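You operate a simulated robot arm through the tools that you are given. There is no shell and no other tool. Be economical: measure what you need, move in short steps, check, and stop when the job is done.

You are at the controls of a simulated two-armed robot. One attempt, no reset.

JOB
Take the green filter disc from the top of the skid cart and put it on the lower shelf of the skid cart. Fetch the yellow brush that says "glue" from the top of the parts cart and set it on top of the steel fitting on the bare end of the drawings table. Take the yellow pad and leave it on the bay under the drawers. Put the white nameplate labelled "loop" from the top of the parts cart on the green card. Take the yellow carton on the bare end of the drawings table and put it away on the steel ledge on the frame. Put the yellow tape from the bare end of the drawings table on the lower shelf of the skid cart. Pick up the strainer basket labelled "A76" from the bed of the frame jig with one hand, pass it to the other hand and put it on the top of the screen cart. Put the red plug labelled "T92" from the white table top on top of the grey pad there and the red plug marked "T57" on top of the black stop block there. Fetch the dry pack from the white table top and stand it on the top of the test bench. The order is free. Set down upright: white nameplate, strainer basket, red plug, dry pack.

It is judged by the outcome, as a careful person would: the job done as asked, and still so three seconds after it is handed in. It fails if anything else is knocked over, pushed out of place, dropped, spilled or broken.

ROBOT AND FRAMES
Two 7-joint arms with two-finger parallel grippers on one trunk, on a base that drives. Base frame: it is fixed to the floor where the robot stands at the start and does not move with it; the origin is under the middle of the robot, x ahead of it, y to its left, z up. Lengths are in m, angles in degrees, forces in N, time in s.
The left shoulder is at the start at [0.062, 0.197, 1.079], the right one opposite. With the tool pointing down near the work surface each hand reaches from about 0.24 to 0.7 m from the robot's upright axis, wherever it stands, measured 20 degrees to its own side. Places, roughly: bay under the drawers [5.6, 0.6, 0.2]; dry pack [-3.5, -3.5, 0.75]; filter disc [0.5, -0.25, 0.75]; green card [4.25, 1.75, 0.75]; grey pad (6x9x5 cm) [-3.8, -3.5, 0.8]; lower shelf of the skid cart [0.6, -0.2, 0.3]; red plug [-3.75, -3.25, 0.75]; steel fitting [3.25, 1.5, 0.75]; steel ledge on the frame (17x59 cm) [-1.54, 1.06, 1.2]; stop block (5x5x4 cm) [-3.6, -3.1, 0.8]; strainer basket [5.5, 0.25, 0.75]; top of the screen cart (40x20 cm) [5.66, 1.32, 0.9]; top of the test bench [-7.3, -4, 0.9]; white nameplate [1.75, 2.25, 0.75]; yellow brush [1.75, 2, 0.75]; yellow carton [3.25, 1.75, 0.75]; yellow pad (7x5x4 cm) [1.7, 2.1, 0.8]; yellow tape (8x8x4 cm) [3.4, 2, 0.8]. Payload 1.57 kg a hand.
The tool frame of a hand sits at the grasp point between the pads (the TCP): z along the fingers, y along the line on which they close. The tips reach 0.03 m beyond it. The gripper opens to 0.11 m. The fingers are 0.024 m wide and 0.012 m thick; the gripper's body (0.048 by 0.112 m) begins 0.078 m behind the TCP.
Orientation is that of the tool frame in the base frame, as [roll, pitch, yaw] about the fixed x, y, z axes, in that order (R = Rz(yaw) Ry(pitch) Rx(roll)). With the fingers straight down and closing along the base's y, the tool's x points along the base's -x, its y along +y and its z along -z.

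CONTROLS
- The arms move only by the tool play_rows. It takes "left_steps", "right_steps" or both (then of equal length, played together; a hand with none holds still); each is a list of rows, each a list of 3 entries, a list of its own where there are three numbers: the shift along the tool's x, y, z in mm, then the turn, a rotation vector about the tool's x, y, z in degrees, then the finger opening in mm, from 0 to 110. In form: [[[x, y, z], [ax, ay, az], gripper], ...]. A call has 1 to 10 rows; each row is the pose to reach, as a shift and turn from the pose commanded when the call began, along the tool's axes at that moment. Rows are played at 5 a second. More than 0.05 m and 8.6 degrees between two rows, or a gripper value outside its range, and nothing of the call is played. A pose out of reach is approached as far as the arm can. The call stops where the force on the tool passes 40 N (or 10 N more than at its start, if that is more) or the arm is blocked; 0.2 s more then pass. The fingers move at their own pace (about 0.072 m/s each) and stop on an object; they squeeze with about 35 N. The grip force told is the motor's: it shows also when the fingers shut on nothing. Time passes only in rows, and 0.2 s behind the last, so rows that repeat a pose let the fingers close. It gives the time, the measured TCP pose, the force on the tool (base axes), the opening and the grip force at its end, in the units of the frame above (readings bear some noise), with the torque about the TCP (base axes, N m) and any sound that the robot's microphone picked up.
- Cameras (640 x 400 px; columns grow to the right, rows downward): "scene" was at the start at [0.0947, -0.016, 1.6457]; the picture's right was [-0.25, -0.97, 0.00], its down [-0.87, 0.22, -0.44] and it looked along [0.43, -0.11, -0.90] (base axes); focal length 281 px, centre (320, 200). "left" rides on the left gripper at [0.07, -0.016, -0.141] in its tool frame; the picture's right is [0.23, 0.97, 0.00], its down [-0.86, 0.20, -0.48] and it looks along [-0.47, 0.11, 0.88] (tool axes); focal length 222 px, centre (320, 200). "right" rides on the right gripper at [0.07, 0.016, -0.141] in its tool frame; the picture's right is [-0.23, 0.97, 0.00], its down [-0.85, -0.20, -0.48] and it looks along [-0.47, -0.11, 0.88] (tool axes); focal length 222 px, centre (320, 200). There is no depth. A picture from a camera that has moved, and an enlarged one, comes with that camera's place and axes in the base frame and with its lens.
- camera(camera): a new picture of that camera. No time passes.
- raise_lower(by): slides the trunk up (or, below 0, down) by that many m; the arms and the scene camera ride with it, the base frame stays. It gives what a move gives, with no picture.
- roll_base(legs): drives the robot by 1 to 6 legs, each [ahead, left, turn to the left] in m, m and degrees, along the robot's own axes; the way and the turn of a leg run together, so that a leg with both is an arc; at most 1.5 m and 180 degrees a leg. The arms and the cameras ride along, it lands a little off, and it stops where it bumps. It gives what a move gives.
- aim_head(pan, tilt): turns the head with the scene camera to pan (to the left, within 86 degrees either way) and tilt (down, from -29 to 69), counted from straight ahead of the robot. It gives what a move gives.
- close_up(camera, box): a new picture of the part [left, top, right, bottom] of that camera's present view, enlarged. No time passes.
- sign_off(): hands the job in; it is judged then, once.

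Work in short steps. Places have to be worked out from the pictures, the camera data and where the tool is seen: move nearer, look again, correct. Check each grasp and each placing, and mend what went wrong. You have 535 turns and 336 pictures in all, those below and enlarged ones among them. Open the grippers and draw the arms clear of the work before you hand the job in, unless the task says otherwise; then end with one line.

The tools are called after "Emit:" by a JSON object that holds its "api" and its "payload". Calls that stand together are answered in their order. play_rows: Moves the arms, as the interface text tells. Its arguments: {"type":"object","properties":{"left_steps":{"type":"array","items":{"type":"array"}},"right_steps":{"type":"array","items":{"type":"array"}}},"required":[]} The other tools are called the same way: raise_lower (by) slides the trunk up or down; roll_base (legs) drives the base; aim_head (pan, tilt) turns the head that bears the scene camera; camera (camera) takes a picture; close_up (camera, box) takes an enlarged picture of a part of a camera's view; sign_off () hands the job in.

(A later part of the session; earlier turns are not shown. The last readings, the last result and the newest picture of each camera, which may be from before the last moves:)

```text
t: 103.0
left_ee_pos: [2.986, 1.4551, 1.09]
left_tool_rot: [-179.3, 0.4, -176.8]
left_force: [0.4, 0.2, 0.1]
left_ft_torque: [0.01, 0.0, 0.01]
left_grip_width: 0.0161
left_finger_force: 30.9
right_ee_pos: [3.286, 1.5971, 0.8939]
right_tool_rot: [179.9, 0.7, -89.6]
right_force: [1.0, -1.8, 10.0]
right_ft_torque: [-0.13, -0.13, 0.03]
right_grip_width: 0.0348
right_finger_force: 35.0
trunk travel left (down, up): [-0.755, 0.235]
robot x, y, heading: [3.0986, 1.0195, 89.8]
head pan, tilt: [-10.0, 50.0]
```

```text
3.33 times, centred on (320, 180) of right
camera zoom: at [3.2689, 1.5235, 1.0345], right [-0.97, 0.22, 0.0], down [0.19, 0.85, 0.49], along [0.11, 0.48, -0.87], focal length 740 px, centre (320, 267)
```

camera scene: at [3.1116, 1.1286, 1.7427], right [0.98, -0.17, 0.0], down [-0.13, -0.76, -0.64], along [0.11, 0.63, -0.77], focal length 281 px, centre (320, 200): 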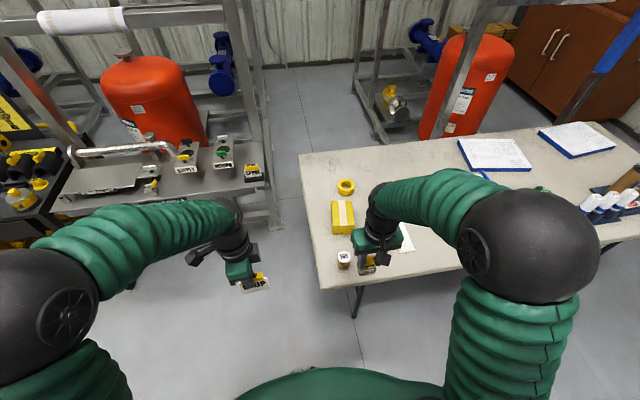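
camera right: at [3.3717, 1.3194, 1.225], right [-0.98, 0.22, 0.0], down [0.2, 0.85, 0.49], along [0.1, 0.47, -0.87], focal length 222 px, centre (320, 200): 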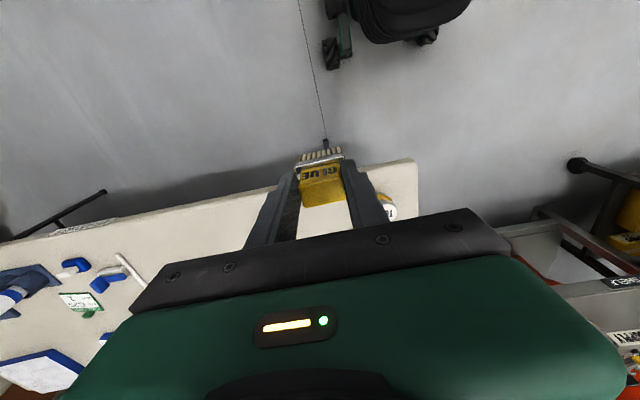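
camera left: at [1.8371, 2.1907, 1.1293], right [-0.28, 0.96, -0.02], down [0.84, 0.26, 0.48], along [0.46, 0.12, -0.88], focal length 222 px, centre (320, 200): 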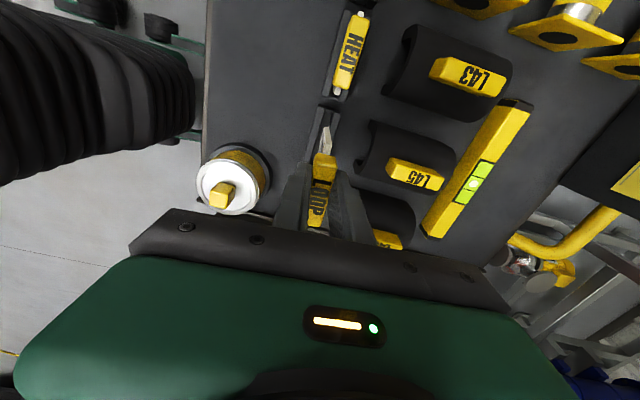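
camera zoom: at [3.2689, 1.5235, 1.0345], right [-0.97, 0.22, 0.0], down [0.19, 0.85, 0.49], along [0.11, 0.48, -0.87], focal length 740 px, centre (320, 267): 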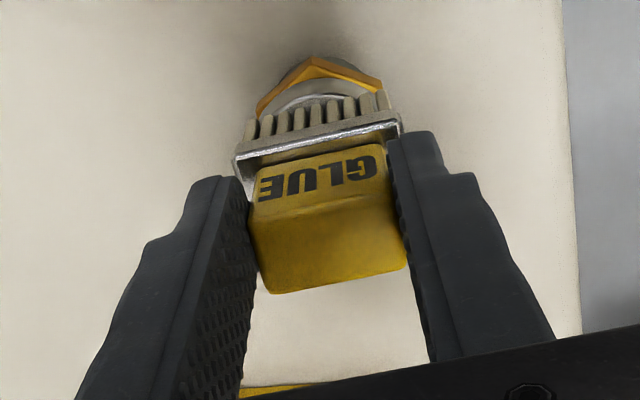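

Centered now. Open and rise straight up.

Emit:
{"api": "play_rows", "payload": {"right_steps": [[[0, 0, 0], [0, 0, 0], 45], [[0, 0, 0], [0, 0, 0], 60], [[0, 0, -20], [0, 0, 0], 60], [[0, 0, -60], [0, 0, 0], 60], [[30, 0, -100], [0, 0, 0], 60]]}}

Emit:
{"api": "camera", "payload": {"camera": "right"}}

Emit:
{"api": "close_up", "payload": {"camera": "scene", "box": [310, 220, 390, 290]}}

```text
t: 104.2
left_ee_pos: [2.9869, 1.4546, 1.0891]
left_tool_rot: [-179.5, 0.4, -176.8]
left_force: [0.6, -0.4, -1.5]
left_ft_torque: [0.01, 0.01, 0.03]
left_grip_width: 0.016
left_finger_force: 31.5
right_ee_pos: [3.2841, 1.5641, 0.9945]
right_tool_rot: [-180.0, 0.8, -89.7]
right_force: [0.6, -0.4, 0.1]
right_ft_torque: [0.03, 0.03, 0.0]
right_grip_width: 0.0599
right_finger_force: 0.0
trunk travel left (down, up): [-0.755, 0.235]
robot x, y, heading: [3.0988, 1.0225, 90.2]
head pan, tilt: [-10.0, 50.0]
```

```text
275 pictures are left
camera right: at [3.2685, 1.4913, 1.1349], right [-0.98, 0.22, 0.0], down [0.19, 0.85, 0.49], along [0.11, 0.48, -0.87], focal length 222 px, centre (320, 200)
```

right: 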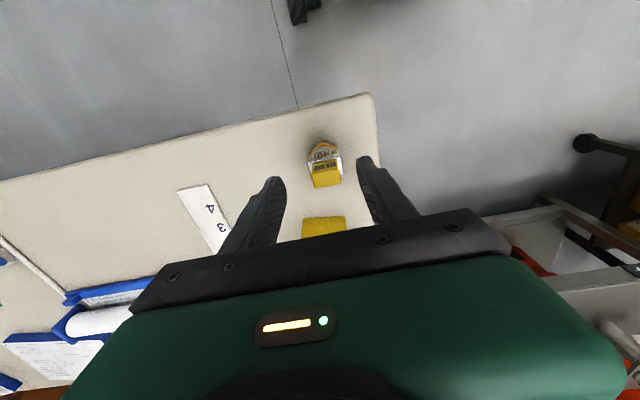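

```text
5.71 times, centred on (350, 255) of scene
camera zoom: at [3.1108, 1.1257, 1.7428], right [0.98, -0.17, 0.0], down [-0.13, -0.75, -0.64], along [0.11, 0.63, -0.77], focal length 1607 px, centre (149, -114)
```

zoom: 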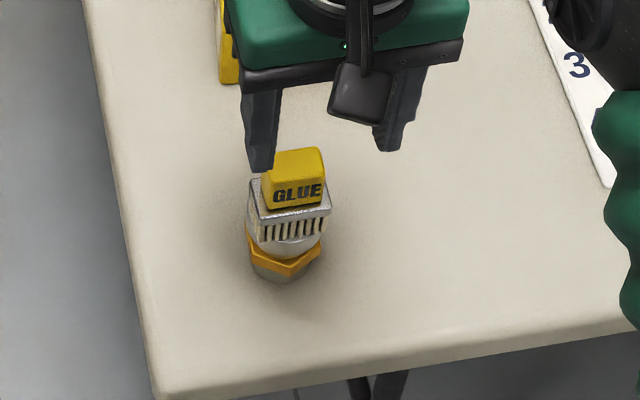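

Brush sits well. Next the nameplate: card ≈(4.253, 1.757). Retract and raise the right hand, then drive 1.3 m to the right.

Emit:
{"api": "play_rows", "payload": {"right_steps": [[[30, 0, -35], [0, 0, 0], 60], [[60, 0, -70], [0, 0, 0], 60], [[90, 0, -105], [0, 0, 0], 60], [[120, 0, -140], [0, 0, 0], 60], [[150, 0, -170], [0, 0, 0], 60]]}}

Emit:
{"api": "roll_base", "payload": {"legs": [[0, -1.33, 0]]}}

Emit:
{"api": "aim_head", "payload": {"pan": 10, "tilt": 52}}

Emit:
{"api": "camera", "payload": {"camera": "scene"}}

```text
t: 105.4
left_ee_pos: [2.9873, 1.4538, 1.0902]
left_tool_rot: [-179.6, 0.3, -176.8]
left_force: [0.2, -0.2, 0.0]
left_ft_torque: [0.03, -0.01, -0.01]
left_grip_width: 0.016
left_finger_force: 31.6
right_ee_pos: [3.2844, 1.411, 1.1616]
right_tool_rot: [180.0, 0.8, -89.8]
right_force: [-0.2, -0.3, 0.6]
right_ft_torque: [0.0, -0.03, 0.01]
right_grip_width: 0.0598
right_finger_force: 0.0
trunk travel left (down, up): [-0.755, 0.235]
robot x, y, heading: [3.0983, 1.0175, 90.2]
head pan, tilt: [-10.0, 50.0]
```

```text
t: 112.0
left_ee_pos: [4.2957, 1.4509, 1.0887]
left_tool_rot: [-179.3, 0.4, -177.4]
left_force: [-0.3, -0.6, 0.3]
left_ft_torque: [0.0, -0.01, 0.02]
left_grip_width: 0.016
left_finger_force: 31.3
right_ee_pos: [4.5938, 1.4062, 1.1611]
right_tool_rot: [-179.9, 0.6, -90.3]
right_force: [0.4, 0.0, 0.4]
right_ft_torque: [-0.02, -0.03, 0.01]
right_grip_width: 0.06
right_finger_force: 0.1
trunk travel left (down, up): [-0.755, 0.235]
robot x, y, heading: [4.4025, 1.0142, 89.2]
head pan, tilt: [-10.0, 50.0]
```

```text
t: 112.8
left_ee_pos: [4.2976, 1.4498, 1.09]
left_tool_rot: [-179.4, 0.5, -177.3]
left_force: [0.5, -0.1, -1.5]
left_ft_torque: [0.03, -0.03, -0.01]
left_grip_width: 0.016
left_finger_force: 31.4
right_ee_pos: [4.5959, 1.4057, 1.1604]
right_tool_rot: [-179.9, 0.7, -90.2]
right_force: [0.8, -0.9, 0.4]
right_ft_torque: [0.02, 0.0, 0.01]
right_grip_width: 0.06
right_finger_force: 0.0
trunk travel left (down, up): [-0.755, 0.235]
robot x, y, heading: [4.3998, 1.0118, 89.6]
head pan, tilt: [10.0, 52.0]
```

```text
273 pictures are left
camera scene: at [4.3907, 1.1205, 1.74], right [0.99, 0.16, 0.0], down [0.13, -0.78, -0.61], along [-0.1, 0.61, -0.79], focal length 281 px, centre (320, 200)
```

scene: 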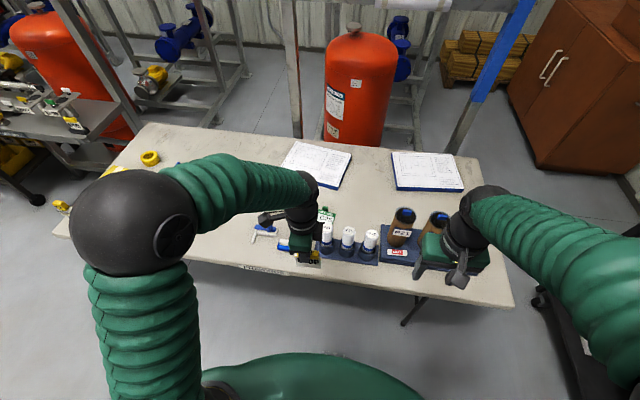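

Move the left hand forward over the card region (still high) and look through the left camera.

Emit:
{"api": "play_rows", "payload": {"left_steps": [[[10, 45, 0], [0, 0, 0], 0], [[20, 90, 0], [0, 0, 0], 0], [[30, 135, 0], [0, 0, 0], 0], [[40, 180, 0], [0, 0, 0], 0], [[50, 225, 0], [0, 0, 0], 0]]}}

Emit:
{"api": "camera", "payload": {"camera": "left"}}

Emit:
{"api": "close_up", "payload": {"camera": "scene", "box": [240, 170, 400, 290]}}

```text
t: 114.0
left_ee_pos: [4.2367, 1.6739, 1.0829]
left_tool_rot: [-179.0, 0.3, -177.5]
left_force: [0.8, -0.4, -1.3]
left_ft_torque: [-0.04, -0.02, 0.03]
left_grip_width: 0.016
left_finger_force: 31.5
right_ee_pos: [4.5955, 1.4081, 1.1602]
right_tool_rot: [179.9, 0.4, -90.3]
right_force: [-0.6, -0.9, 1.0]
right_ft_torque: [0.0, 0.0, 0.0]
right_grip_width: 0.0599
right_finger_force: 0.1
trunk travel left (down, up): [-0.755, 0.235]
robot x, y, heading: [4.4006, 1.0108, 89.4]
head pan, tilt: [10.0, 52.0]
```

```text
272 pictures are left
camera left: at [4.1669, 1.6572, 1.2245], right [-0.27, 0.96, -0.02], down [0.84, 0.25, 0.48], along [0.47, 0.11, -0.88], focal length 222 px, centre (320, 200)
```

left: 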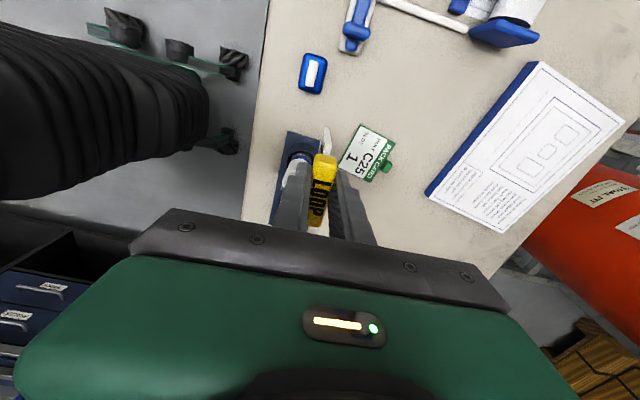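

```text
3.33 times, centred on (320, 230) of scene
camera zoom: at [4.391, 1.1263, 1.7396], right [0.99, 0.16, 0.0], down [0.13, -0.78, -0.61], along [-0.1, 0.6, -0.79], focal length 938 px, centre (320, 100)
```

zoom: 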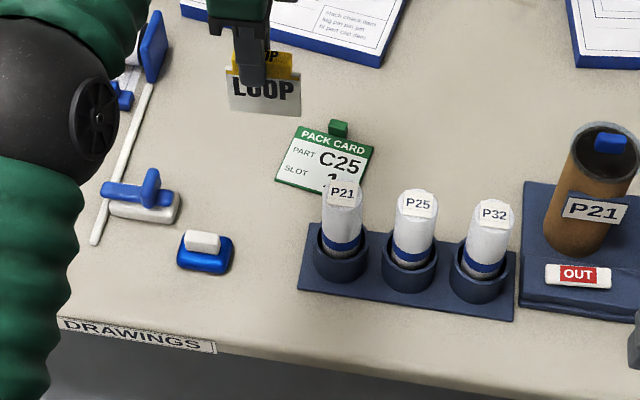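

Card center ≈(4.287, 1.788, 0.73). It's beyond reach from here, so move the base 0.07 right and 0.12 ahead.

Emit:
{"api": "roll_base", "payload": {"legs": [[0, -0.07, 0.5], [0.12, 0, 0]]}}

Emit:
{"api": "camera", "payload": {"camera": "left"}}

Emit:
{"api": "camera", "payload": {"camera": "scene"}}

```text
t: 115.8
left_ee_pos: [4.2804, 1.7859, 1.0846]
left_tool_rot: [-179.5, 1.2, -176.6]
left_force: [-1.8, -0.5, 0.0]
left_ft_torque: [0.08, -0.12, 0.02]
left_grip_width: 0.0159
left_finger_force: 31.5
right_ee_pos: [4.6413, 1.5233, 1.1649]
right_tool_rot: [-179.2, 0.9, -89.5]
right_force: [0.0, -0.4, 0.5]
right_ft_torque: [0.02, -0.07, -0.02]
right_grip_width: 0.0601
right_finger_force: 0.0
trunk travel left (down, up): [-0.755, 0.235]
robot x, y, heading: [4.4694, 1.1288, 89.6]
head pan, tilt: [10.0, 52.0]
```

```text
270 pictures are left
camera left: at [4.2084, 1.7668, 1.225], right [-0.28, 0.96, -0.01], down [0.83, 0.25, 0.49], along [0.48, 0.13, -0.87], focal length 222 px, centre (320, 200)
```

left: 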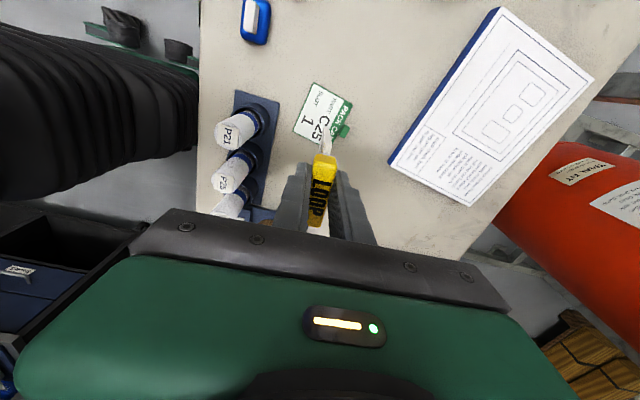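

```text
269 pictures are left
camera scene: at [4.4384, 1.2336, 1.7401], right [0.98, 0.17, 0.01], down [0.14, -0.78, -0.61], along [-0.1, 0.61, -0.79], focal length 281 px, centre (320, 200)
```

scene: 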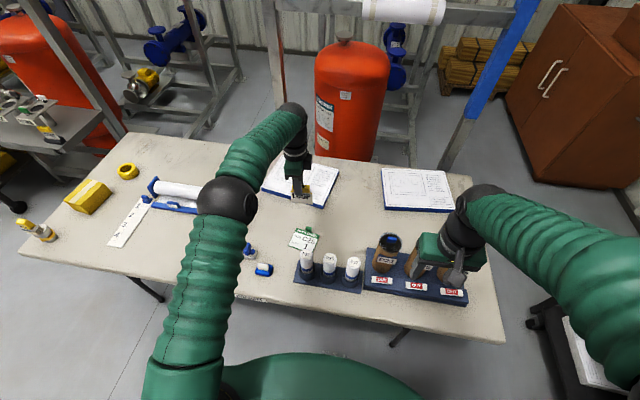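

The TCP is directly above the card's center. Descend to z≈0.84.

Emit:
{"api": "play_rows", "payload": {"left_steps": [[[0, 0, 42], [0, 0, 0], 0], [[0, 0, 84], [0, 0, 0], 0], [[0, 0, 126], [0, 0, 0], 0], [[0, 0, 168], [0, 0, 0], 0], [[0, 0, 205], [0, 0, 0], 0], [[0, 0, 235], [0, 0, 0], 0]]}}

Emit:
{"api": "close_up", "payload": {"camera": "left", "box": [220, 90, 420, 240]}}

Emit:
{"api": "close_up", "payload": {"camera": "scene", "box": [240, 170, 380, 290]}}

```text
t: 117.2
left_ee_pos: [4.303, 1.7856, 0.8492]
left_tool_rot: [-179.3, 0.0, -176.8]
left_force: [1.8, 0.0, -0.7]
left_ft_torque: [-0.02, 0.1, 0.02]
left_grip_width: 0.0161
left_finger_force: 31.5
right_ee_pos: [4.6644, 1.5263, 1.1597]
right_tool_rot: [179.6, 0.7, -89.6]
right_force: [0.3, 0.2, -0.4]
right_ft_torque: [0.01, 0.11, -0.01]
right_grip_width: 0.0599
right_finger_force: 0.1
trunk travel left (down, up): [-0.755, 0.235]
robot x, y, heading: [4.4725, 1.1323, 89.7]
head pan, tilt: [10.0, 52.0]
```

```text
2.67 times, centred on (320, 165) of left
camera zoom: at [4.233, 1.7686, 0.9909], right [-0.28, 0.96, -0.01], down [0.84, 0.25, 0.48], along [0.46, 0.12, -0.88], focal length 592 px, centre (320, 293)
```

zoom: 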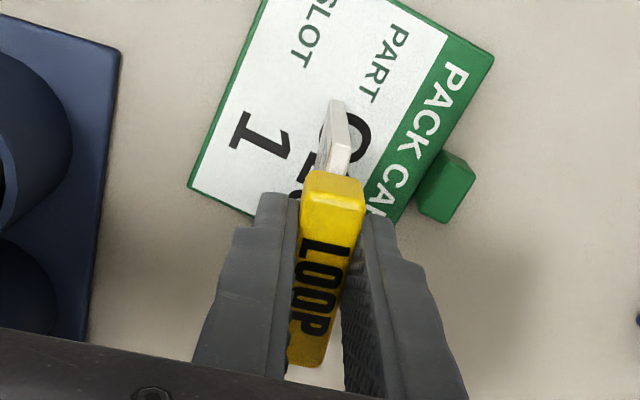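

```text
3.33 times, centred on (310, 230) of scene
camera zoom: at [4.4727, 1.241, 1.7399], right [0.99, 0.17, -0.01], down [0.13, -0.78, -0.61], along [-0.11, 0.6, -0.79], focal length 938 px, centre (353, 100)
```

zoom: 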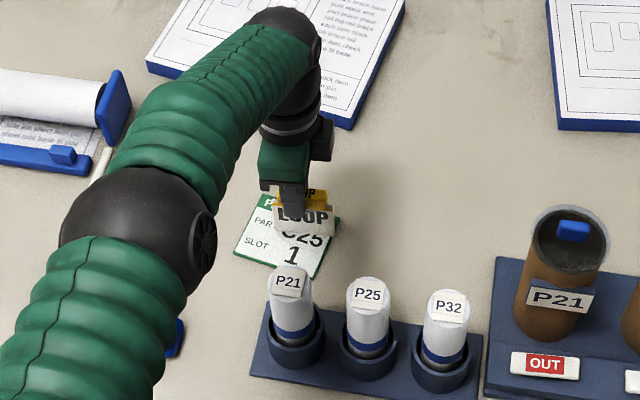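

After settling, TCP is 17 mm too far +x. Correct and descend toward contact.

Emit:
{"api": "play_rows", "payload": {"left_steps": [[[17, 4, 0], [0, 0, 0], 0], [[17, 4, 15], [0, 0, 0], 0], [[17, 4, 30], [0, 0, 0], 0], [[17, 4, 36], [0, 0, 0], 0]]}}

Emit:
{"api": "close_up", "payload": {"camera": "left", "box": [220, 90, 420, 240]}}

Emit:
{"api": "close_up", "payload": {"camera": "scene", "box": [270, 195, 350, 265]}}

```text
t: 118.2
left_ee_pos: [4.2783, 1.785, 0.8265]
left_tool_rot: [179.6, 0.5, -176.7]
left_force: [6.5, -7.8, 28.4]
left_ft_torque: [-0.73, -0.29, 0.04]
left_grip_width: 0.0161
left_finger_force: 31.5
left hand out of reach, approached as far as the arm can: row 3, 4
right_ee_pos: [4.6564, 1.5231, 1.1623]
right_tool_rot: [-179.9, 0.9, -89.8]
right_force: [-0.9, -0.5, -0.2]
right_ft_torque: [-0.04, -0.05, 0.0]
right_grip_width: 0.0599
right_finger_force: 0.0
trunk travel left (down, up): [-0.755, 0.235]
robot x, y, heading: [4.4651, 1.1321, 89.9]
head pan, tilt: [10.0, 52.0]
stopped in row 4 (left hand): the force on the tool passed its limit at 47 N (the readings are from after the stop); the commanded pose is now the measured one
```

```text
2.67 times, centred on (320, 165) of left
camera zoom: at [4.208, 1.766, 0.9687], right [-0.28, 0.96, 0.0], down [0.84, 0.25, 0.49], along [0.47, 0.14, -0.87], focal length 592 px, centre (320, 293)
```

zoom: 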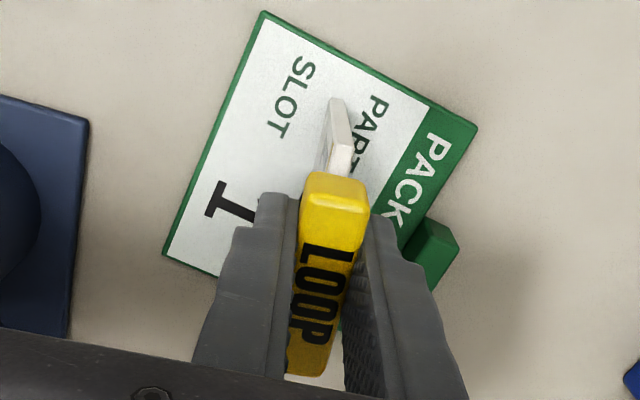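

```text
5.71 times, centred on (310, 230) of scene
camera zoom: at [4.4617, 1.2336, 1.7406], right [0.98, 0.17, 0.0], down [0.13, -0.78, -0.62], along [-0.11, 0.61, -0.79], focal length 1607 px, centre (377, 29)
```

zoom: 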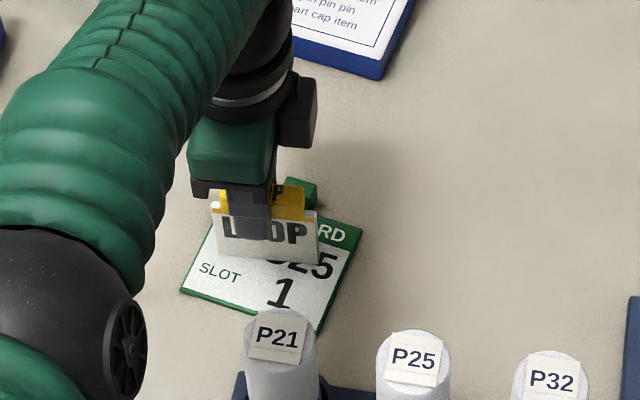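

Plate touched the card, but at the arm's reach limit. Lift 25 mm, drive 5 cm closer, and retry with accurate settled readings.

Emit:
{"api": "play_rows", "payload": {"left_steps": [[[0, 0, -15], [0, 0, 0], 0], [[0, -10, -30], [0, 0, 0], 0]]}}

Emit:
{"api": "roll_base", "payload": {"legs": [[0.06, 0, 0]]}}

Emit:
{"api": "play_rows", "payload": {"left_steps": [[[0, 0, 0], [0, 0, 0], 0], [[0, 0, 0], [0, 0, 0], 0], [[0, 0, 0], [0, 0, 0], 0]]}}

Emit:
{"api": "close_up", "payload": {"camera": "left", "box": [220, 90, 420, 240]}}

```text
t: 118.8
left_ee_pos: [4.2774, 1.7751, 0.8532]
left_tool_rot: [179.8, 0.4, -176.6]
left_force: [-0.2, 0.2, -0.5]
left_ft_torque: [0.04, 0.02, -0.01]
left_grip_width: 0.016
left_finger_force: 31.7
right_ee_pos: [4.6535, 1.5236, 1.1627]
right_tool_rot: [-179.8, 0.9, -89.6]
right_force: [0.7, -0.7, 0.0]
right_ft_torque: [0.06, -0.03, -0.01]
right_grip_width: 0.0602
right_finger_force: 0.1
trunk travel left (down, up): [-0.755, 0.235]
robot x, y, heading: [4.4658, 1.1301, 90.1]
head pan, tilt: [10.0, 52.0]
```

```text
t: 119.8
left_ee_pos: [4.2771, 1.8322, 0.858]
left_tool_rot: [179.6, 0.4, -176.6]
left_force: [0.1, -0.8, 0.1]
left_ft_torque: [0.05, 0.01, 0.0]
left_grip_width: 0.0162
left_finger_force: 31.2
right_ee_pos: [4.6548, 1.5789, 1.1648]
right_tool_rot: [-179.9, 1.2, -89.7]
right_force: [0.1, 0.8, -0.1]
right_ft_torque: [0.02, -0.03, 0.0]
right_grip_width: 0.0599
right_finger_force: 0.1
trunk travel left (down, up): [-0.755, 0.235]
robot x, y, heading: [4.4706, 1.196, 89.9]
head pan, tilt: [10.0, 52.0]
```

```text
t: 120.6
left_ee_pos: [4.276, 1.8369, 0.8519]
left_tool_rot: [180.0, 0.4, -176.7]
left_force: [-0.3, 0.8, -0.9]
left_ft_torque: [0.04, 0.03, -0.01]
left_grip_width: 0.0162
left_finger_force: 31.7
right_ee_pos: [4.655, 1.5882, 1.161]
right_tool_rot: [-179.8, 0.7, -89.6]
right_force: [0.1, 0.0, -0.5]
right_ft_torque: [0.0, 0.0, 0.03]
right_grip_width: 0.0597
right_finger_force: 0.1
trunk travel left (down, up): [-0.755, 0.235]
robot x, y, heading: [4.4694, 1.1913, 90.4]
head pan, tilt: [10.0, 52.0]
```

```text
2.67 times, centred on (320, 165) of left
camera zoom: at [4.2063, 1.8186, 0.9932], right [-0.28, 0.96, 0.0], down [0.84, 0.25, 0.48], along [0.47, 0.14, -0.87], focal length 592 px, centre (320, 293)
```

zoom: 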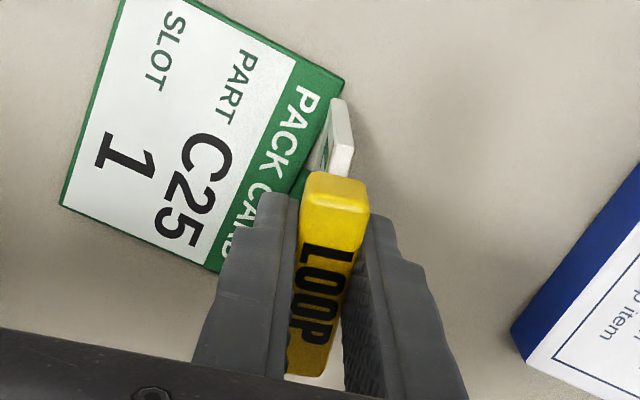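

Card center ≈(4.280, 1.792). Shift the hand back 55 mm and descend to just above the former contact height.

Emit:
{"api": "play_rows", "payload": {"left_steps": [[[-2, -28, 0], [0.4, 0, 0], 0], [[-3, -55, 0], [0.8, 0, 0], 0], [[-3, -55, 10], [0.8, 0, 0], 0], [[-3, -55, 18], [0.8, 0, 0], 0], [[-3, -55, 18], [0.8, 0, 0], 0]]}}

Emit:
{"api": "close_up", "payload": {"camera": "left", "box": [220, 90, 420, 240]}}

Emit:
{"api": "close_up", "payload": {"camera": "scene", "box": [270, 195, 350, 265]}}

```text
t: 121.8
left_ee_pos: [4.2818, 1.7811, 0.8357]
left_tool_rot: [-179.4, 0.6, -176.5]
left_force: [-0.6, 0.2, -0.6]
left_ft_torque: [-0.02, 0.03, -0.01]
left_grip_width: 0.0159
left_finger_force: 31.4
right_ee_pos: [4.6544, 1.5851, 1.1622]
right_tool_rot: [-179.8, 0.9, -89.5]
right_force: [-0.2, -0.2, -0.1]
right_ft_torque: [0.0, 0.04, 0.03]
right_grip_width: 0.0601
right_finger_force: 0.1
trunk travel left (down, up): [-0.755, 0.235]
robot x, y, heading: [4.4692, 1.193, 90.0]
head pan, tilt: [10.0, 52.0]
```

```text
2.67 times, centred on (320, 165) of left
camera zoom: at [4.2114, 1.7637, 0.9776], right [-0.28, 0.96, -0.01], down [0.84, 0.26, 0.48], along [0.47, 0.13, -0.88], focal length 592 px, centre (320, 293)
```

zoom: 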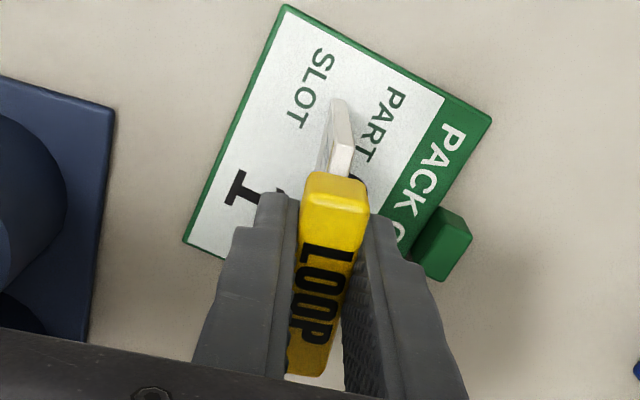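

```text
5.71 times, centred on (310, 230) of scene
camera zoom: at [4.4573, 1.2992, 1.74], right [0.98, 0.17, 0.0], down [0.14, -0.78, -0.61], along [-0.11, 0.6, -0.79], focal length 1607 px, centre (377, 29)
```

zoom: 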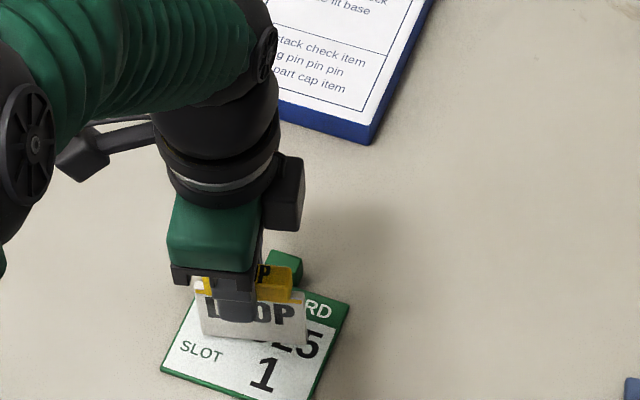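

Plate is over the card's center. Descend in 2–3 mm steps.

Emit:
{"api": "play_rows", "payload": {"left_steps": [[[0, 0, 3], [0, 0, 0], 0], [[0, 0, 6], [0, 0, 0], 0], [[0, 0, 8], [0, 0, 0], 0], [[0, 0, 10], [0, 0, 0], 0], [[0, 0, 10], [0, 0, 0], 0]]}}

```text
t: 123.0
left_ee_pos: [4.283, 1.7818, 0.8283]
left_tool_rot: [-179.6, 0.4, -176.6]
left_force: [-2.0, -2.0, 18.7]
left_ft_torque: [-0.12, 0.3, 0.01]
left_grip_width: 0.0159
left_finger_force: 31.5
right_ee_pos: [4.6552, 1.5834, 1.1634]
right_tool_rot: [-179.8, 0.9, -89.6]
right_force: [0.1, 0.0, 0.5]
right_ft_torque: [0.0, 0.0, 0.03]
right_grip_width: 0.0599
right_finger_force: 0.1
trunk travel left (down, up): [-0.755, 0.235]
robot x, y, heading: [4.4701, 1.1918, 90.1]
head pan, tilt: [10.0, 52.0]
```

Contact with 19 N. Unload slightly and open.

Emit:
{"api": "play_rows", "payload": {"left_steps": [[[0, 0, -2], [0, 0, 0], 0], [[0, 0, -2], [0, 0, 0], 20], [[0, 0, -2], [0, 0, 0], 30], [[0, 0, -2], [0, 0, 0], 40]]}}

Emit:
{"api": "close_up", "payload": {"camera": "left", "box": [220, 90, 420, 240]}}

```text
t: 124.0
left_ee_pos: [4.2813, 1.7822, 0.8271]
left_tool_rot: [-179.3, 0.5, -176.5]
left_force: [0.3, 0.1, 0.8]
left_ft_torque: [0.01, 0.0, -0.01]
left_grip_width: 0.0399
left_finger_force: 0.0
right_ee_pos: [4.6525, 1.583, 1.1623]
right_tool_rot: [-179.8, 0.9, -89.6]
right_force: [-0.2, 0.2, 0.3]
right_ft_torque: [0.0, 0.04, 0.01]
right_grip_width: 0.0599
right_finger_force: 0.0
trunk travel left (down, up): [-0.755, 0.235]
robot x, y, heading: [4.4696, 1.1911, 90.0]
head pan, tilt: [10.0, 52.0]
```

```text
2.67 times, centred on (320, 165) of left
camera zoom: at [4.2114, 1.7639, 0.9684], right [-0.28, 0.96, -0.01], down [0.84, 0.26, 0.48], along [0.47, 0.13, -0.88], focal length 592 px, centre (320, 293)
```

zoom: 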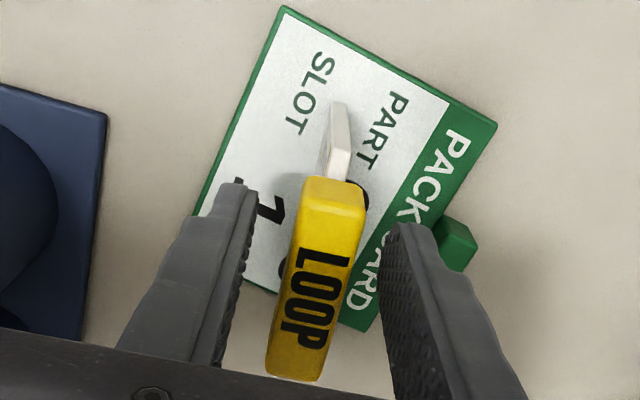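

It stands by itself. Rise straight up and verify.

Emit:
{"api": "play_rows", "payload": {"left_steps": [[[0, 0, -15], [0, 0, 0], 44], [[0, 0, -45], [0, 0, 0], 44], [[0, 0, -90], [0, 0, 0], 44], [[0, -20, -130], [0, 0, 0], 44], [[0, -60, -160], [0, 0, 0], 44], [[0, -100, -190], [0, 0, 0], 44]]}}

Emit:
{"api": "close_up", "payload": {"camera": "scene", "box": [230, 180, 390, 300]}}

```text
t: 125.4
left_ee_pos: [4.2877, 1.681, 1.0213]
left_tool_rot: [-179.5, 0.3, -176.5]
left_force: [0.1, 0.3, -0.3]
left_ft_torque: [0.03, 0.01, 0.03]
left_grip_width: 0.044
left_finger_force: 0.0
right_ee_pos: [4.6544, 1.5837, 1.1636]
right_tool_rot: [-179.7, 0.9, -89.6]
right_force: [1.3, -0.6, -0.1]
right_ft_torque: [0.0, -0.02, -0.01]
right_grip_width: 0.0602
right_finger_force: 0.0
trunk travel left (down, up): [-0.755, 0.235]
robot x, y, heading: [4.4738, 1.1902, 90.1]
head pan, tilt: [10.0, 52.0]
```

```text
3.33 times, centred on (310, 240) of scene
camera zoom: at [4.458, 1.2956, 1.7402], right [0.98, 0.17, 0.0], down [0.14, -0.78, -0.62], along [-0.11, 0.61, -0.79], focal length 938 px, centre (353, 67)
```

zoom: 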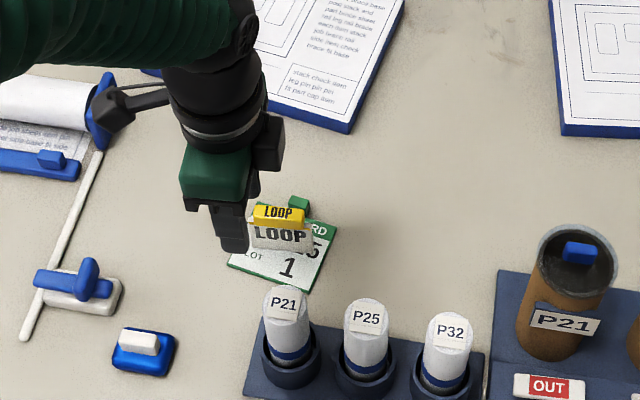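

Nameplate stands on the card. Next the strainer basket nearby: back off from the table and look to the right.

Emit:
{"api": "play_rows", "payload": {"left_steps": [[[0, -45, -30], [0, 0, 0], 80], [[0, -90, -60], [0, 0, 0], 80], [[0, -135, -90], [0, 0, 0], 80], [[0, -180, -120], [0, 0, 0], 80]]}}

Emit:
{"api": "roll_base", "payload": {"legs": [[-0.6, 0, 0]]}}

Emit:
{"api": "aim_head", "payload": {"pan": -70, "tilt": 35}}

Emit:
{"api": "camera", "payload": {"camera": "scene"}}

```text
refused: row 1 steps farther than a row can; nothing moved
```

```text
t: 128.8
left_ee_pos: [4.2861, 1.0778, 1.018]
left_tool_rot: [-179.1, 0.4, -176.1]
left_force: [0.1, -0.3, 0.3]
left_ft_torque: [-0.02, 0.01, 0.0]
left_grip_width: 0.044
left_finger_force: 0.0
right_ee_pos: [4.6536, 0.9801, 1.1624]
right_tool_rot: [-179.8, 0.8, -89.1]
right_force: [0.6, -0.2, 0.4]
right_ft_torque: [-0.01, -0.03, -0.01]
right_grip_width: 0.0599
right_finger_force: 0.0
trunk travel left (down, up): [-0.755, 0.235]
robot x, y, heading: [4.4701, 0.5885, 90.5]
head pan, tilt: [10.0, 52.0]
```

```text
t: 130.3
left_ee_pos: [4.2855, 1.0741, 1.0203]
left_tool_rot: [-179.3, 0.5, -176.1]
left_force: [-0.1, 0.5, 0.1]
left_ft_torque: [0.02, -0.05, 0.05]
left_grip_width: 0.0442
left_finger_force: 0.1
right_ee_pos: [4.6537, 0.9768, 1.1631]
right_tool_rot: [-179.8, 1.0, -89.2]
right_force: [0.4, 0.2, -0.2]
right_ft_torque: [-0.03, 0.01, 0.01]
right_grip_width: 0.0598
right_finger_force: 0.1
trunk travel left (down, up): [-0.755, 0.235]
robot x, y, heading: [4.4728, 0.5848, 90.5]
head pan, tilt: [-70.0, 35.0]
```

```text
259 pictures are left
camera scene: at [4.5552, 0.6486, 1.7645], right [0.35, -0.94, 0.0], down [-0.54, -0.2, -0.82], along [0.77, 0.29, -0.57], focal length 281 px, centre (320, 200)
```

scene: 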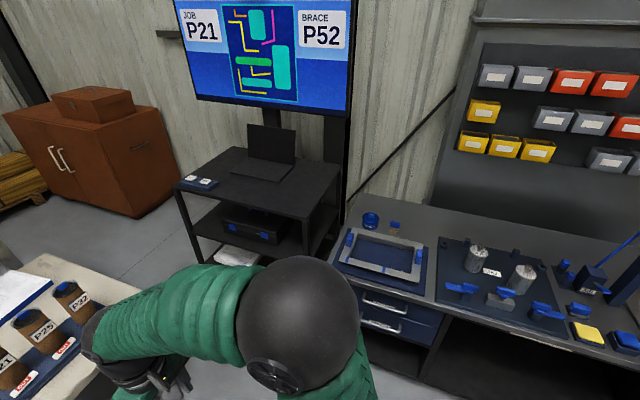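

The bench with drawers, frame jig and screen cart lie to the right. Turn to face +x.

Emit:
{"api": "roll_base", "payload": {"legs": [[0, -0.1, -90.5]]}}

Emit:
{"api": "aim_head", "payload": {"pan": 0, "tilt": 40}}

Emit:
{"api": "camera", "payload": {"camera": "scene"}}

```text
t: 134.6
left_ee_pos: [5.0277, 0.705, 1.0196]
left_tool_rot: [-179.4, 0.5, 93.4]
left_force: [0.1, 0.0, -0.6]
left_ft_torque: [0.01, 0.01, 0.0]
left_grip_width: 0.0439
left_finger_force: 0.2
right_ee_pos: [4.9276, 0.3364, 1.1627]
right_tool_rot: [-179.8, 0.9, -179.6]
right_force: [0.5, 0.3, 0.2]
right_ft_torque: [0.0, 0.01, 0.01]
right_grip_width: 0.0601
right_finger_force: 0.0
trunk travel left (down, up): [-0.755, 0.235]
robot x, y, heading: [4.5386, 0.5219, 0.0]
head pan, tilt: [-70.0, 35.0]
```

```text
t: 136.0
left_ee_pos: [5.0275, 0.7039, 1.0192]
left_tool_rot: [-179.3, 0.5, 93.3]
left_force: [0.5, 0.4, -0.6]
left_ft_torque: [0.03, -0.01, 0.03]
left_grip_width: 0.0441
left_finger_force: 0.2
right_ee_pos: [4.9275, 0.3358, 1.1629]
right_tool_rot: [-179.8, 0.9, -179.6]
right_force: [0.0, -0.3, -0.2]
right_ft_torque: [-0.01, -0.04, 0.01]
right_grip_width: 0.06
right_finger_force: 0.0
trunk travel left (down, up): [-0.755, 0.235]
robot x, y, heading: [4.5371, 0.5218, 0.1]
head pan, tilt: [0.0, 40.0]
```

```text
258 pictures are left
camera scene: at [4.6558, 0.5212, 1.7568], right [0.0, -1.0, 0.0], down [-0.64, 0.0, -0.76], along [0.76, 0.0, -0.64], focal length 281 px, centre (320, 200)
```

scene: 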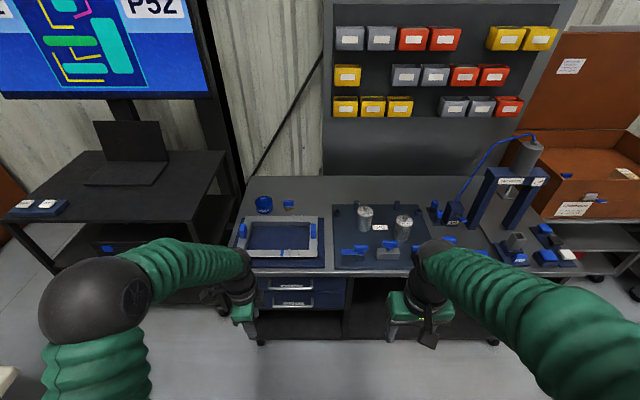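

Emit:
{"api": "close_up", "payload": {"camera": "scene", "box": [220, 170, 460, 320]}}

Emit:
{"api": "close_up", "payload": {"camera": "scene", "box": [0, 100, 240, 250]}}

```text
2.67 times, centred on (340, 245) of scene
camera zoom: at [4.6558, 0.5212, 1.7568], right [0.0, -1.0, 0.0], down [-0.64, 0.0, -0.76], along [0.76, 0.0, -0.64], focal length 750 px, centre (267, 80)
```

zoom: 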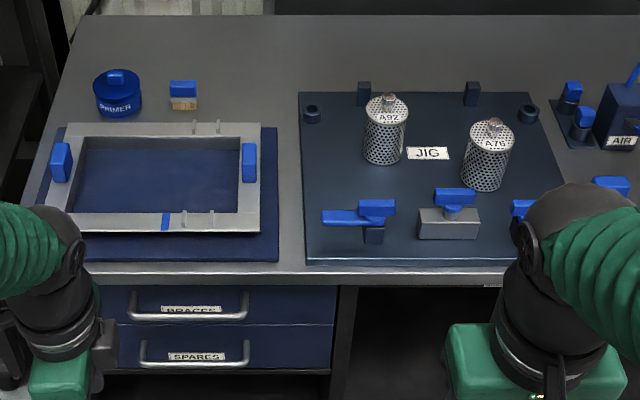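

```text
2.67 times, centred on (120, 175) of scene
camera zoom: at [4.6558, 0.5212, 1.7568], right [0.0, -1.0, 0.0], down [-0.64, 0.0, -0.76], along [0.76, 0.0, -0.64], focal length 750 px, centre (853, 267)
```

zoom: 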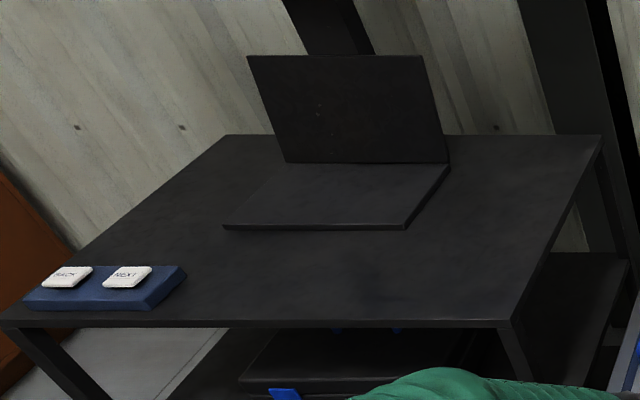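

A76 is the right-hand basket with a knob on top, near (5.55, 0.14). Retract the left hand and approach with the base.

Emit:
{"api": "play_rows", "payload": {"left_steps": [[[0, -35, -25], [0, 0, 0], 80], [[0, -70, -50], [0, 0, 0], 80], [[0, -105, -75], [0, 0, 0], 80], [[0, -140, -100], [0, 0, 0], 80]]}}

Emit:
{"api": "roll_base", "payload": {"legs": [[0, -0.18, 0], [0.33, 0, 0]]}}

Emit:
{"api": "play_rows", "payload": {"right_steps": [[[-40, 0, 0], [0, 0, 0], 80], [[-80, 0, 0], [0, 0, 0], 80], [[-80, 0, 0], [0, 0, 0], 80]]}}

Emit:
{"api": "camera", "payload": {"camera": "right"}}

Emit:
{"api": "camera", "payload": {"camera": "scene"}}

```text
t: 137.0
left_ee_pos: [4.8859, 0.6965, 1.1226]
left_tool_rot: [-179.5, 0.4, 93.3]
left_force: [0.4, 0.0, -0.2]
left_ft_torque: [0.0, -0.04, 0.0]
left_grip_width: 0.0803
left_finger_force: 0.1
right_ee_pos: [4.9239, 0.3351, 1.1648]
right_tool_rot: [-179.7, 1.1, -179.5]
right_force: [-0.7, 1.1, 0.5]
right_ft_torque: [0.04, 0.01, -0.01]
right_grip_width: 0.0602
right_finger_force: 0.0
trunk travel left (down, up): [-0.755, 0.235]
robot x, y, heading: [4.5326, 0.5203, -0.1]
head pan, tilt: [0.0, 40.0]
```

```text
t: 140.3
left_ee_pos: [5.2172, 0.5164, 1.123]
left_tool_rot: [-179.6, 0.5, 93.3]
left_force: [-0.6, -0.4, -0.3]
left_ft_torque: [0.03, 0.0, 0.03]
left_grip_width: 0.0799
left_finger_force: 0.1
right_ee_pos: [5.2555, 0.1563, 1.1641]
right_tool_rot: [-179.8, 1.1, -179.7]
right_force: [0.2, 0.4, 1.0]
right_ft_torque: [-0.01, -0.01, -0.01]
right_grip_width: 0.0599
right_finger_force: 0.0
trunk travel left (down, up): [-0.755, 0.235]
robot x, y, heading: [4.8691, 0.3424, -0.2]
head pan, tilt: [0.0, 40.0]
```

```text
t: 141.1
left_ee_pos: [5.2183, 0.5156, 1.123]
left_tool_rot: [-179.5, 0.5, 93.3]
left_force: [0.1, 0.5, 0.2]
left_ft_torque: [0.01, 0.03, -0.03]
left_grip_width: 0.0801
left_finger_force: 0.1
right_ee_pos: [5.3373, 0.1562, 1.1646]
right_tool_rot: [-179.8, 1.1, -179.7]
right_force: [-0.6, 0.4, 0.4]
right_ft_torque: [0.01, 0.0, -0.02]
right_grip_width: 0.0802
right_finger_force: 0.1
trunk travel left (down, up): [-0.755, 0.235]
robot x, y, heading: [4.8664, 0.3407, -0.3]
head pan, tilt: [0.0, 40.0]
```

```text
255 pictures are left
camera right: at [5.2642, 0.1726, 1.3056], right [0.22, 0.97, 0.0], down [0.85, -0.19, 0.49], along [0.48, -0.11, -0.87], focal length 222 px, centre (320, 200)
```

right: 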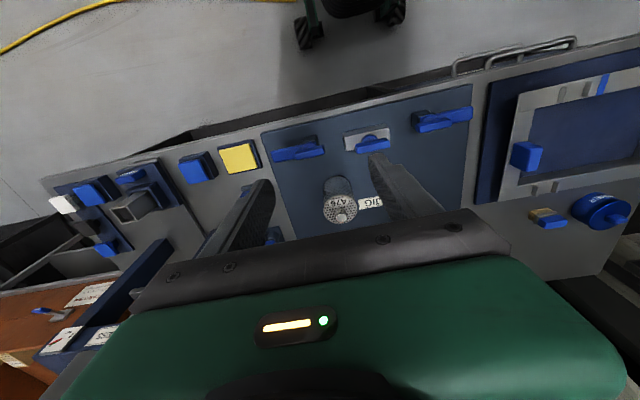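

```text
254 pictures are left
camera scene: at [4.9853, 0.3425, 1.7569], right [0.0, -1.0, 0.0], down [-0.64, 0.0, -0.77], along [0.77, 0.0, -0.64], focal length 281 px, centre (320, 200)
```

scene: 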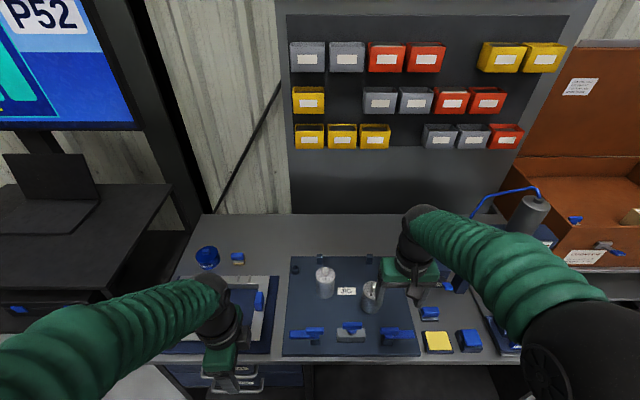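

Knob of A76 ≈(5.567, 0.155, 0.863). Move the right hand above it.

Emit:
{"api": "play_rows", "payload": {"right_steps": [[[-40, 0, 15], [0, 0, 0], 60], [[-80, 0, 40], [0, 0, 0], 60], [[-120, 0, 65], [0, 0, 0], 60], [[-160, 0, 90], [0, 0, 0], 60], [[-195, 0, 120], [0, 0, 0], 60], [[-225, 0, 150], [0, 0, 0], 60], [[-225, 0, 150], [0, 0, 0], 60]]}}

Emit:
{"api": "camera", "payload": {"camera": "right"}}

```text
t: 142.7
left_ee_pos: [5.218, 0.5138, 1.1229]
left_tool_rot: [-179.4, 0.4, 93.3]
left_force: [-1.5, 0.3, -0.6]
left_ft_torque: [-0.05, 0.0, 0.01]
left_grip_width: 0.0799
left_finger_force: 0.0
right_ee_pos: [5.5573, 0.1533, 1.0198]
right_tool_rot: [-179.8, 1.1, -179.6]
right_force: [-0.2, -0.1, 0.2]
right_ft_torque: [0.03, 0.0, 0.03]
right_grip_width: 0.0601
right_finger_force: 0.1
right hand out of reach, approached as far as the arm can: row 6, 7
trunk travel left (down, up): [-0.755, 0.235]
robot x, y, heading: [4.8652, 0.3425, -0.4]
head pan, tilt: [0.0, 40.0]
```

```text
253 pictures are left
camera right: at [5.4845, 0.1681, 1.161], right [0.22, 0.97, 0.0], down [0.85, -0.19, 0.49], along [0.48, -0.11, -0.87], focal length 222 px, centre (320, 200)
```

right: 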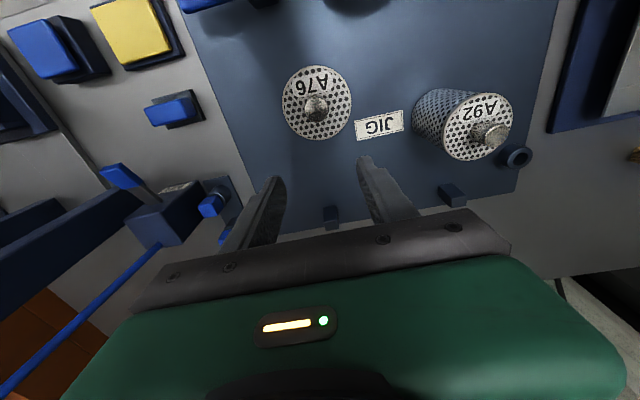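

Rays from the two wrist views put the knob at (5.51, 0.158, 0.94). Move back 46 mm above it.

Emit:
{"api": "play_rows", "payload": {"right_steps": [[[30, 3, 0], [0, 0, 0], 50], [[60, 5, 0], [0, 0, 0], 50], [[66, 5, 0], [0, 0, 0], 50]]}}

Emit:
{"api": "camera", "payload": {"camera": "right"}}

```text
t: 143.5
left_ee_pos: [5.2194, 0.5134, 1.1213]
left_tool_rot: [-179.3, 0.3, 93.4]
left_force: [0.4, -0.4, 0.0]
left_ft_torque: [-0.01, 0.04, 0.02]
left_grip_width: 0.0802
left_finger_force: 0.0
right_ee_pos: [5.4905, 0.1573, 1.0166]
right_tool_rot: [-179.8, 1.0, -179.7]
right_force: [0.7, -0.3, -0.6]
right_ft_torque: [-0.01, 0.01, 0.01]
right_grip_width: 0.0501
right_finger_force: 0.1
trunk travel left (down, up): [-0.755, 0.235]
robot x, y, heading: [4.8667, 0.3391, -0.4]
head pan, tilt: [0.0, 40.0]
```

```text
252 pictures are left
camera right: at [5.418, 0.1726, 1.1583], right [0.22, 0.97, 0.0], down [0.85, -0.19, 0.49], along [0.48, -0.11, -0.87], focal length 222 px, centre (320, 200)
```

right: 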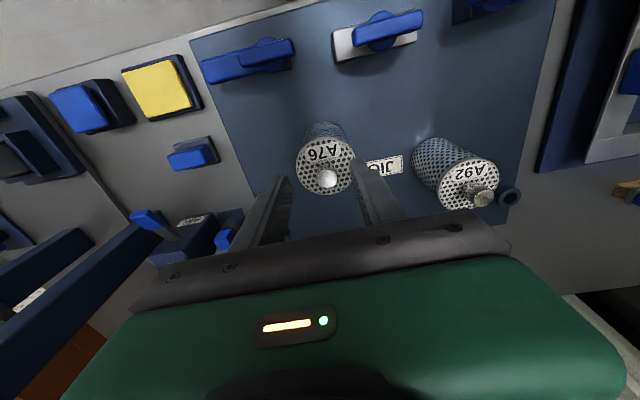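

Knob top ≈(5.508, 0.160, 0.955), basket lid ≈0.912. Shift 17 mm ahead and descend so the tips stay above the lid.

Emit:
{"api": "play_rows", "payload": {"right_steps": [[[-17, 3, 0], [0, 0, 0], 50], [[-17, 3, 35], [0, 0, 0], 50], [[-17, 3, 64], [0, 0, 0], 50], [[-17, 3, 64], [0, 0, 0], 50]]}}

Emit:
{"api": "camera", "payload": {"camera": "right"}}

```text
t: 144.5
left_ee_pos: [5.2194, 0.514, 1.1229]
left_tool_rot: [-179.5, 0.5, 93.4]
left_force: [0.4, 0.3, 0.1]
left_ft_torque: [-0.01, -0.02, -0.01]
left_grip_width: 0.08
left_finger_force: 0.0
right_ee_pos: [5.5085, 0.1603, 0.9548]
right_tool_rot: [-179.7, 1.0, -179.8]
right_force: [0.6, -1.1, 0.8]
right_ft_torque: [0.0, -0.01, 0.0]
right_grip_width: 0.0504
right_finger_force: 0.1
trunk travel left (down, up): [-0.755, 0.235]
robot x, y, heading: [4.8657, 0.3399, -0.3]
head pan, tilt: [0.0, 40.0]
```

```text
251 pictures are left
camera right: at [5.4356, 0.1753, 1.0952], right [0.22, 0.97, 0.0], down [0.85, -0.19, 0.49], along [0.48, -0.11, -0.87], focal length 222 px, centre (320, 200)
```

right: 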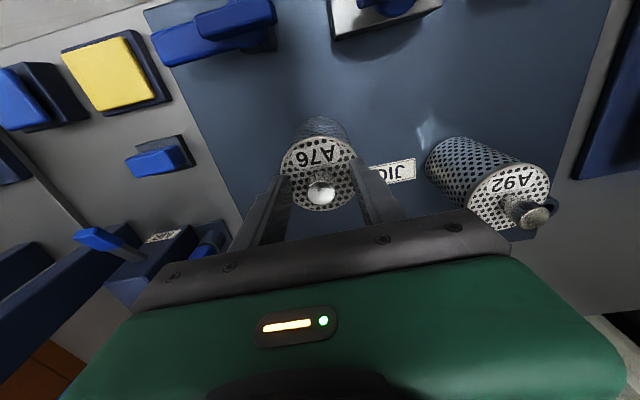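

Knob exactly at the grasp point. Lower 6 mm, close, and lift.

Emit:
{"api": "play_rows", "payload": {"right_steps": [[[0, 0, 7], [0, 0, 0], 50], [[0, 0, 7], [0, 0, 0], 0], [[0, 0, 7], [0, 0, 0], 0], [[0, 0, 7], [0, 0, 0], 0], [[0, 0, 0], [0, 0, 0], 0], [[0, 0, -40], [0, 0, 0], 0], [[0, 0, -80], [0, 0, 0], 0]]}}

Emit:
{"api": "camera", "payload": {"camera": "right"}}

```text
t: 146.1
left_ee_pos: [5.2177, 0.5136, 1.1233]
left_tool_rot: [-179.5, 0.4, 93.4]
left_force: [-0.2, -0.3, 0.5]
left_ft_torque: [-0.01, -0.01, 0.02]
left_grip_width: 0.0801
left_finger_force: 0.0
right_ee_pos: [5.5036, 0.1623, 1.0366]
right_tool_rot: [-179.8, 1.0, -179.7]
right_force: [-0.5, 0.0, -0.4]
right_ft_torque: [-0.02, 0.0, 0.0]
right_grip_width: 0.0209
right_finger_force: 34.3
trunk travel left (down, up): [-0.755, 0.235]
robot x, y, heading: [4.8643, 0.3411, -0.2]
head pan, tilt: [0.0, 40.0]
```

```text
250 pictures are left
camera right: at [5.4314, 0.177, 1.1769], right [0.22, 0.97, 0.0], down [0.85, -0.19, 0.49], along [0.48, -0.11, -0.87], focal length 222 px, centre (320, 200)
```

right: 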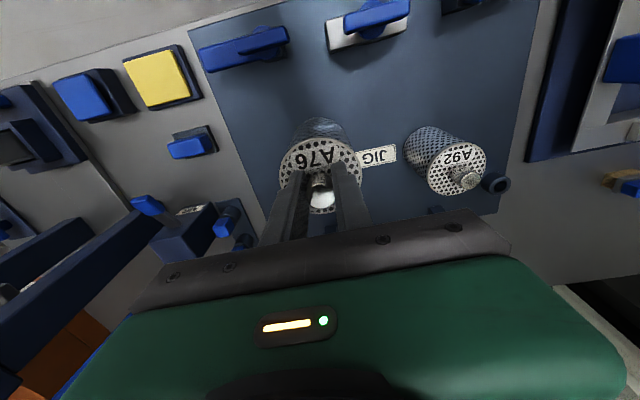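

Basket lifted by the right hand. Back away 0.4 m for the handover and turn the left hand back to closing along y.

Emit:
{"api": "play_rows", "payload": {"right_steps": [[[0, 0, -40], [0, 0, 0], 0], [[0, 0, -70], [0, 0, 0], 0]]}}

Emit:
{"api": "roll_base", "payload": {"legs": [[-0.45, 0, 0]]}}

Emit:
{"api": "play_rows", "payload": {"left_steps": [[[0, 0, 0], [0, 0, -8.5], 110], [[0, 0, 0], [0, 0, -17], 110], [[0, 0, 0], [0, 0, -25.5], 110], [[0, 0, 0], [0, 0, -34], 110], [[0, 0, 0], [0, 0, -42.5], 110], [[0, 0, 0], [0, 0, -51], 110], [[0, 0, 0], [0, 0, -59.5], 110], [[0, 0, 0], [0, 0, -68], 110], [[0, 0, 0], [0, 0, -76.5], 110], [[0, 0, 0], [0, 0, -85], 110]]}}

```text
t: 146.7
left_ee_pos: [5.2174, 0.5144, 1.1224]
left_tool_rot: [-179.4, 0.4, 93.3]
left_force: [-0.4, 0.5, 0.1]
left_ft_torque: [0.02, -0.03, -0.02]
left_grip_width: 0.0798
left_finger_force: 0.2
right_ee_pos: [5.5029, 0.1639, 1.1072]
right_tool_rot: [-179.9, 1.0, -179.7]
right_force: [0.6, 0.1, -0.7]
right_ft_torque: [0.01, -0.01, -0.01]
right_grip_width: 0.0206
right_finger_force: 34.4
trunk travel left (down, up): [-0.755, 0.235]
robot x, y, heading: [4.867, 0.3372, -0.1]
head pan, tilt: [0.0, 40.0]
```

```text
t: 149.4
left_ee_pos: [4.7758, 0.5162, 1.1218]
left_tool_rot: [-179.5, 0.3, 93.5]
left_force: [-0.4, -0.4, 0.3]
left_ft_torque: [-0.03, 0.02, -0.01]
left_grip_width: 0.0799
left_finger_force: 0.1
right_ee_pos: [5.0636, 0.1673, 1.104]
right_tool_rot: [-179.9, 0.9, -179.5]
right_force: [0.3, -0.5, -0.1]
right_ft_torque: [0.01, 0.03, 0.02]
right_grip_width: 0.0206
right_finger_force: 34.0
trunk travel left (down, up): [-0.755, 0.235]
robot x, y, heading: [4.4216, 0.3365, 0.3]
head pan, tilt: [0.0, 40.0]
```

```text
t: 151.6
left_ee_pos: [4.7727, 0.5159, 1.1228]
left_tool_rot: [-179.5, -0.4, 178.7]
left_force: [0.2, -0.3, 0.4]
left_ft_torque: [-0.02, 0.0, 0.03]
left_grip_width: 0.11
left_finger_force: 0.2
right_ee_pos: [5.0589, 0.1672, 1.1067]
right_tool_rot: [-179.8, 1.0, -179.4]
right_force: [0.1, -0.1, -1.2]
right_ft_torque: [-0.02, 0.0, 0.03]
right_grip_width: 0.0204
right_finger_force: 33.9
trunk travel left (down, up): [-0.755, 0.235]
robot x, y, heading: [4.4249, 0.3391, 0.2]
head pan, tilt: [0.0, 40.0]
```

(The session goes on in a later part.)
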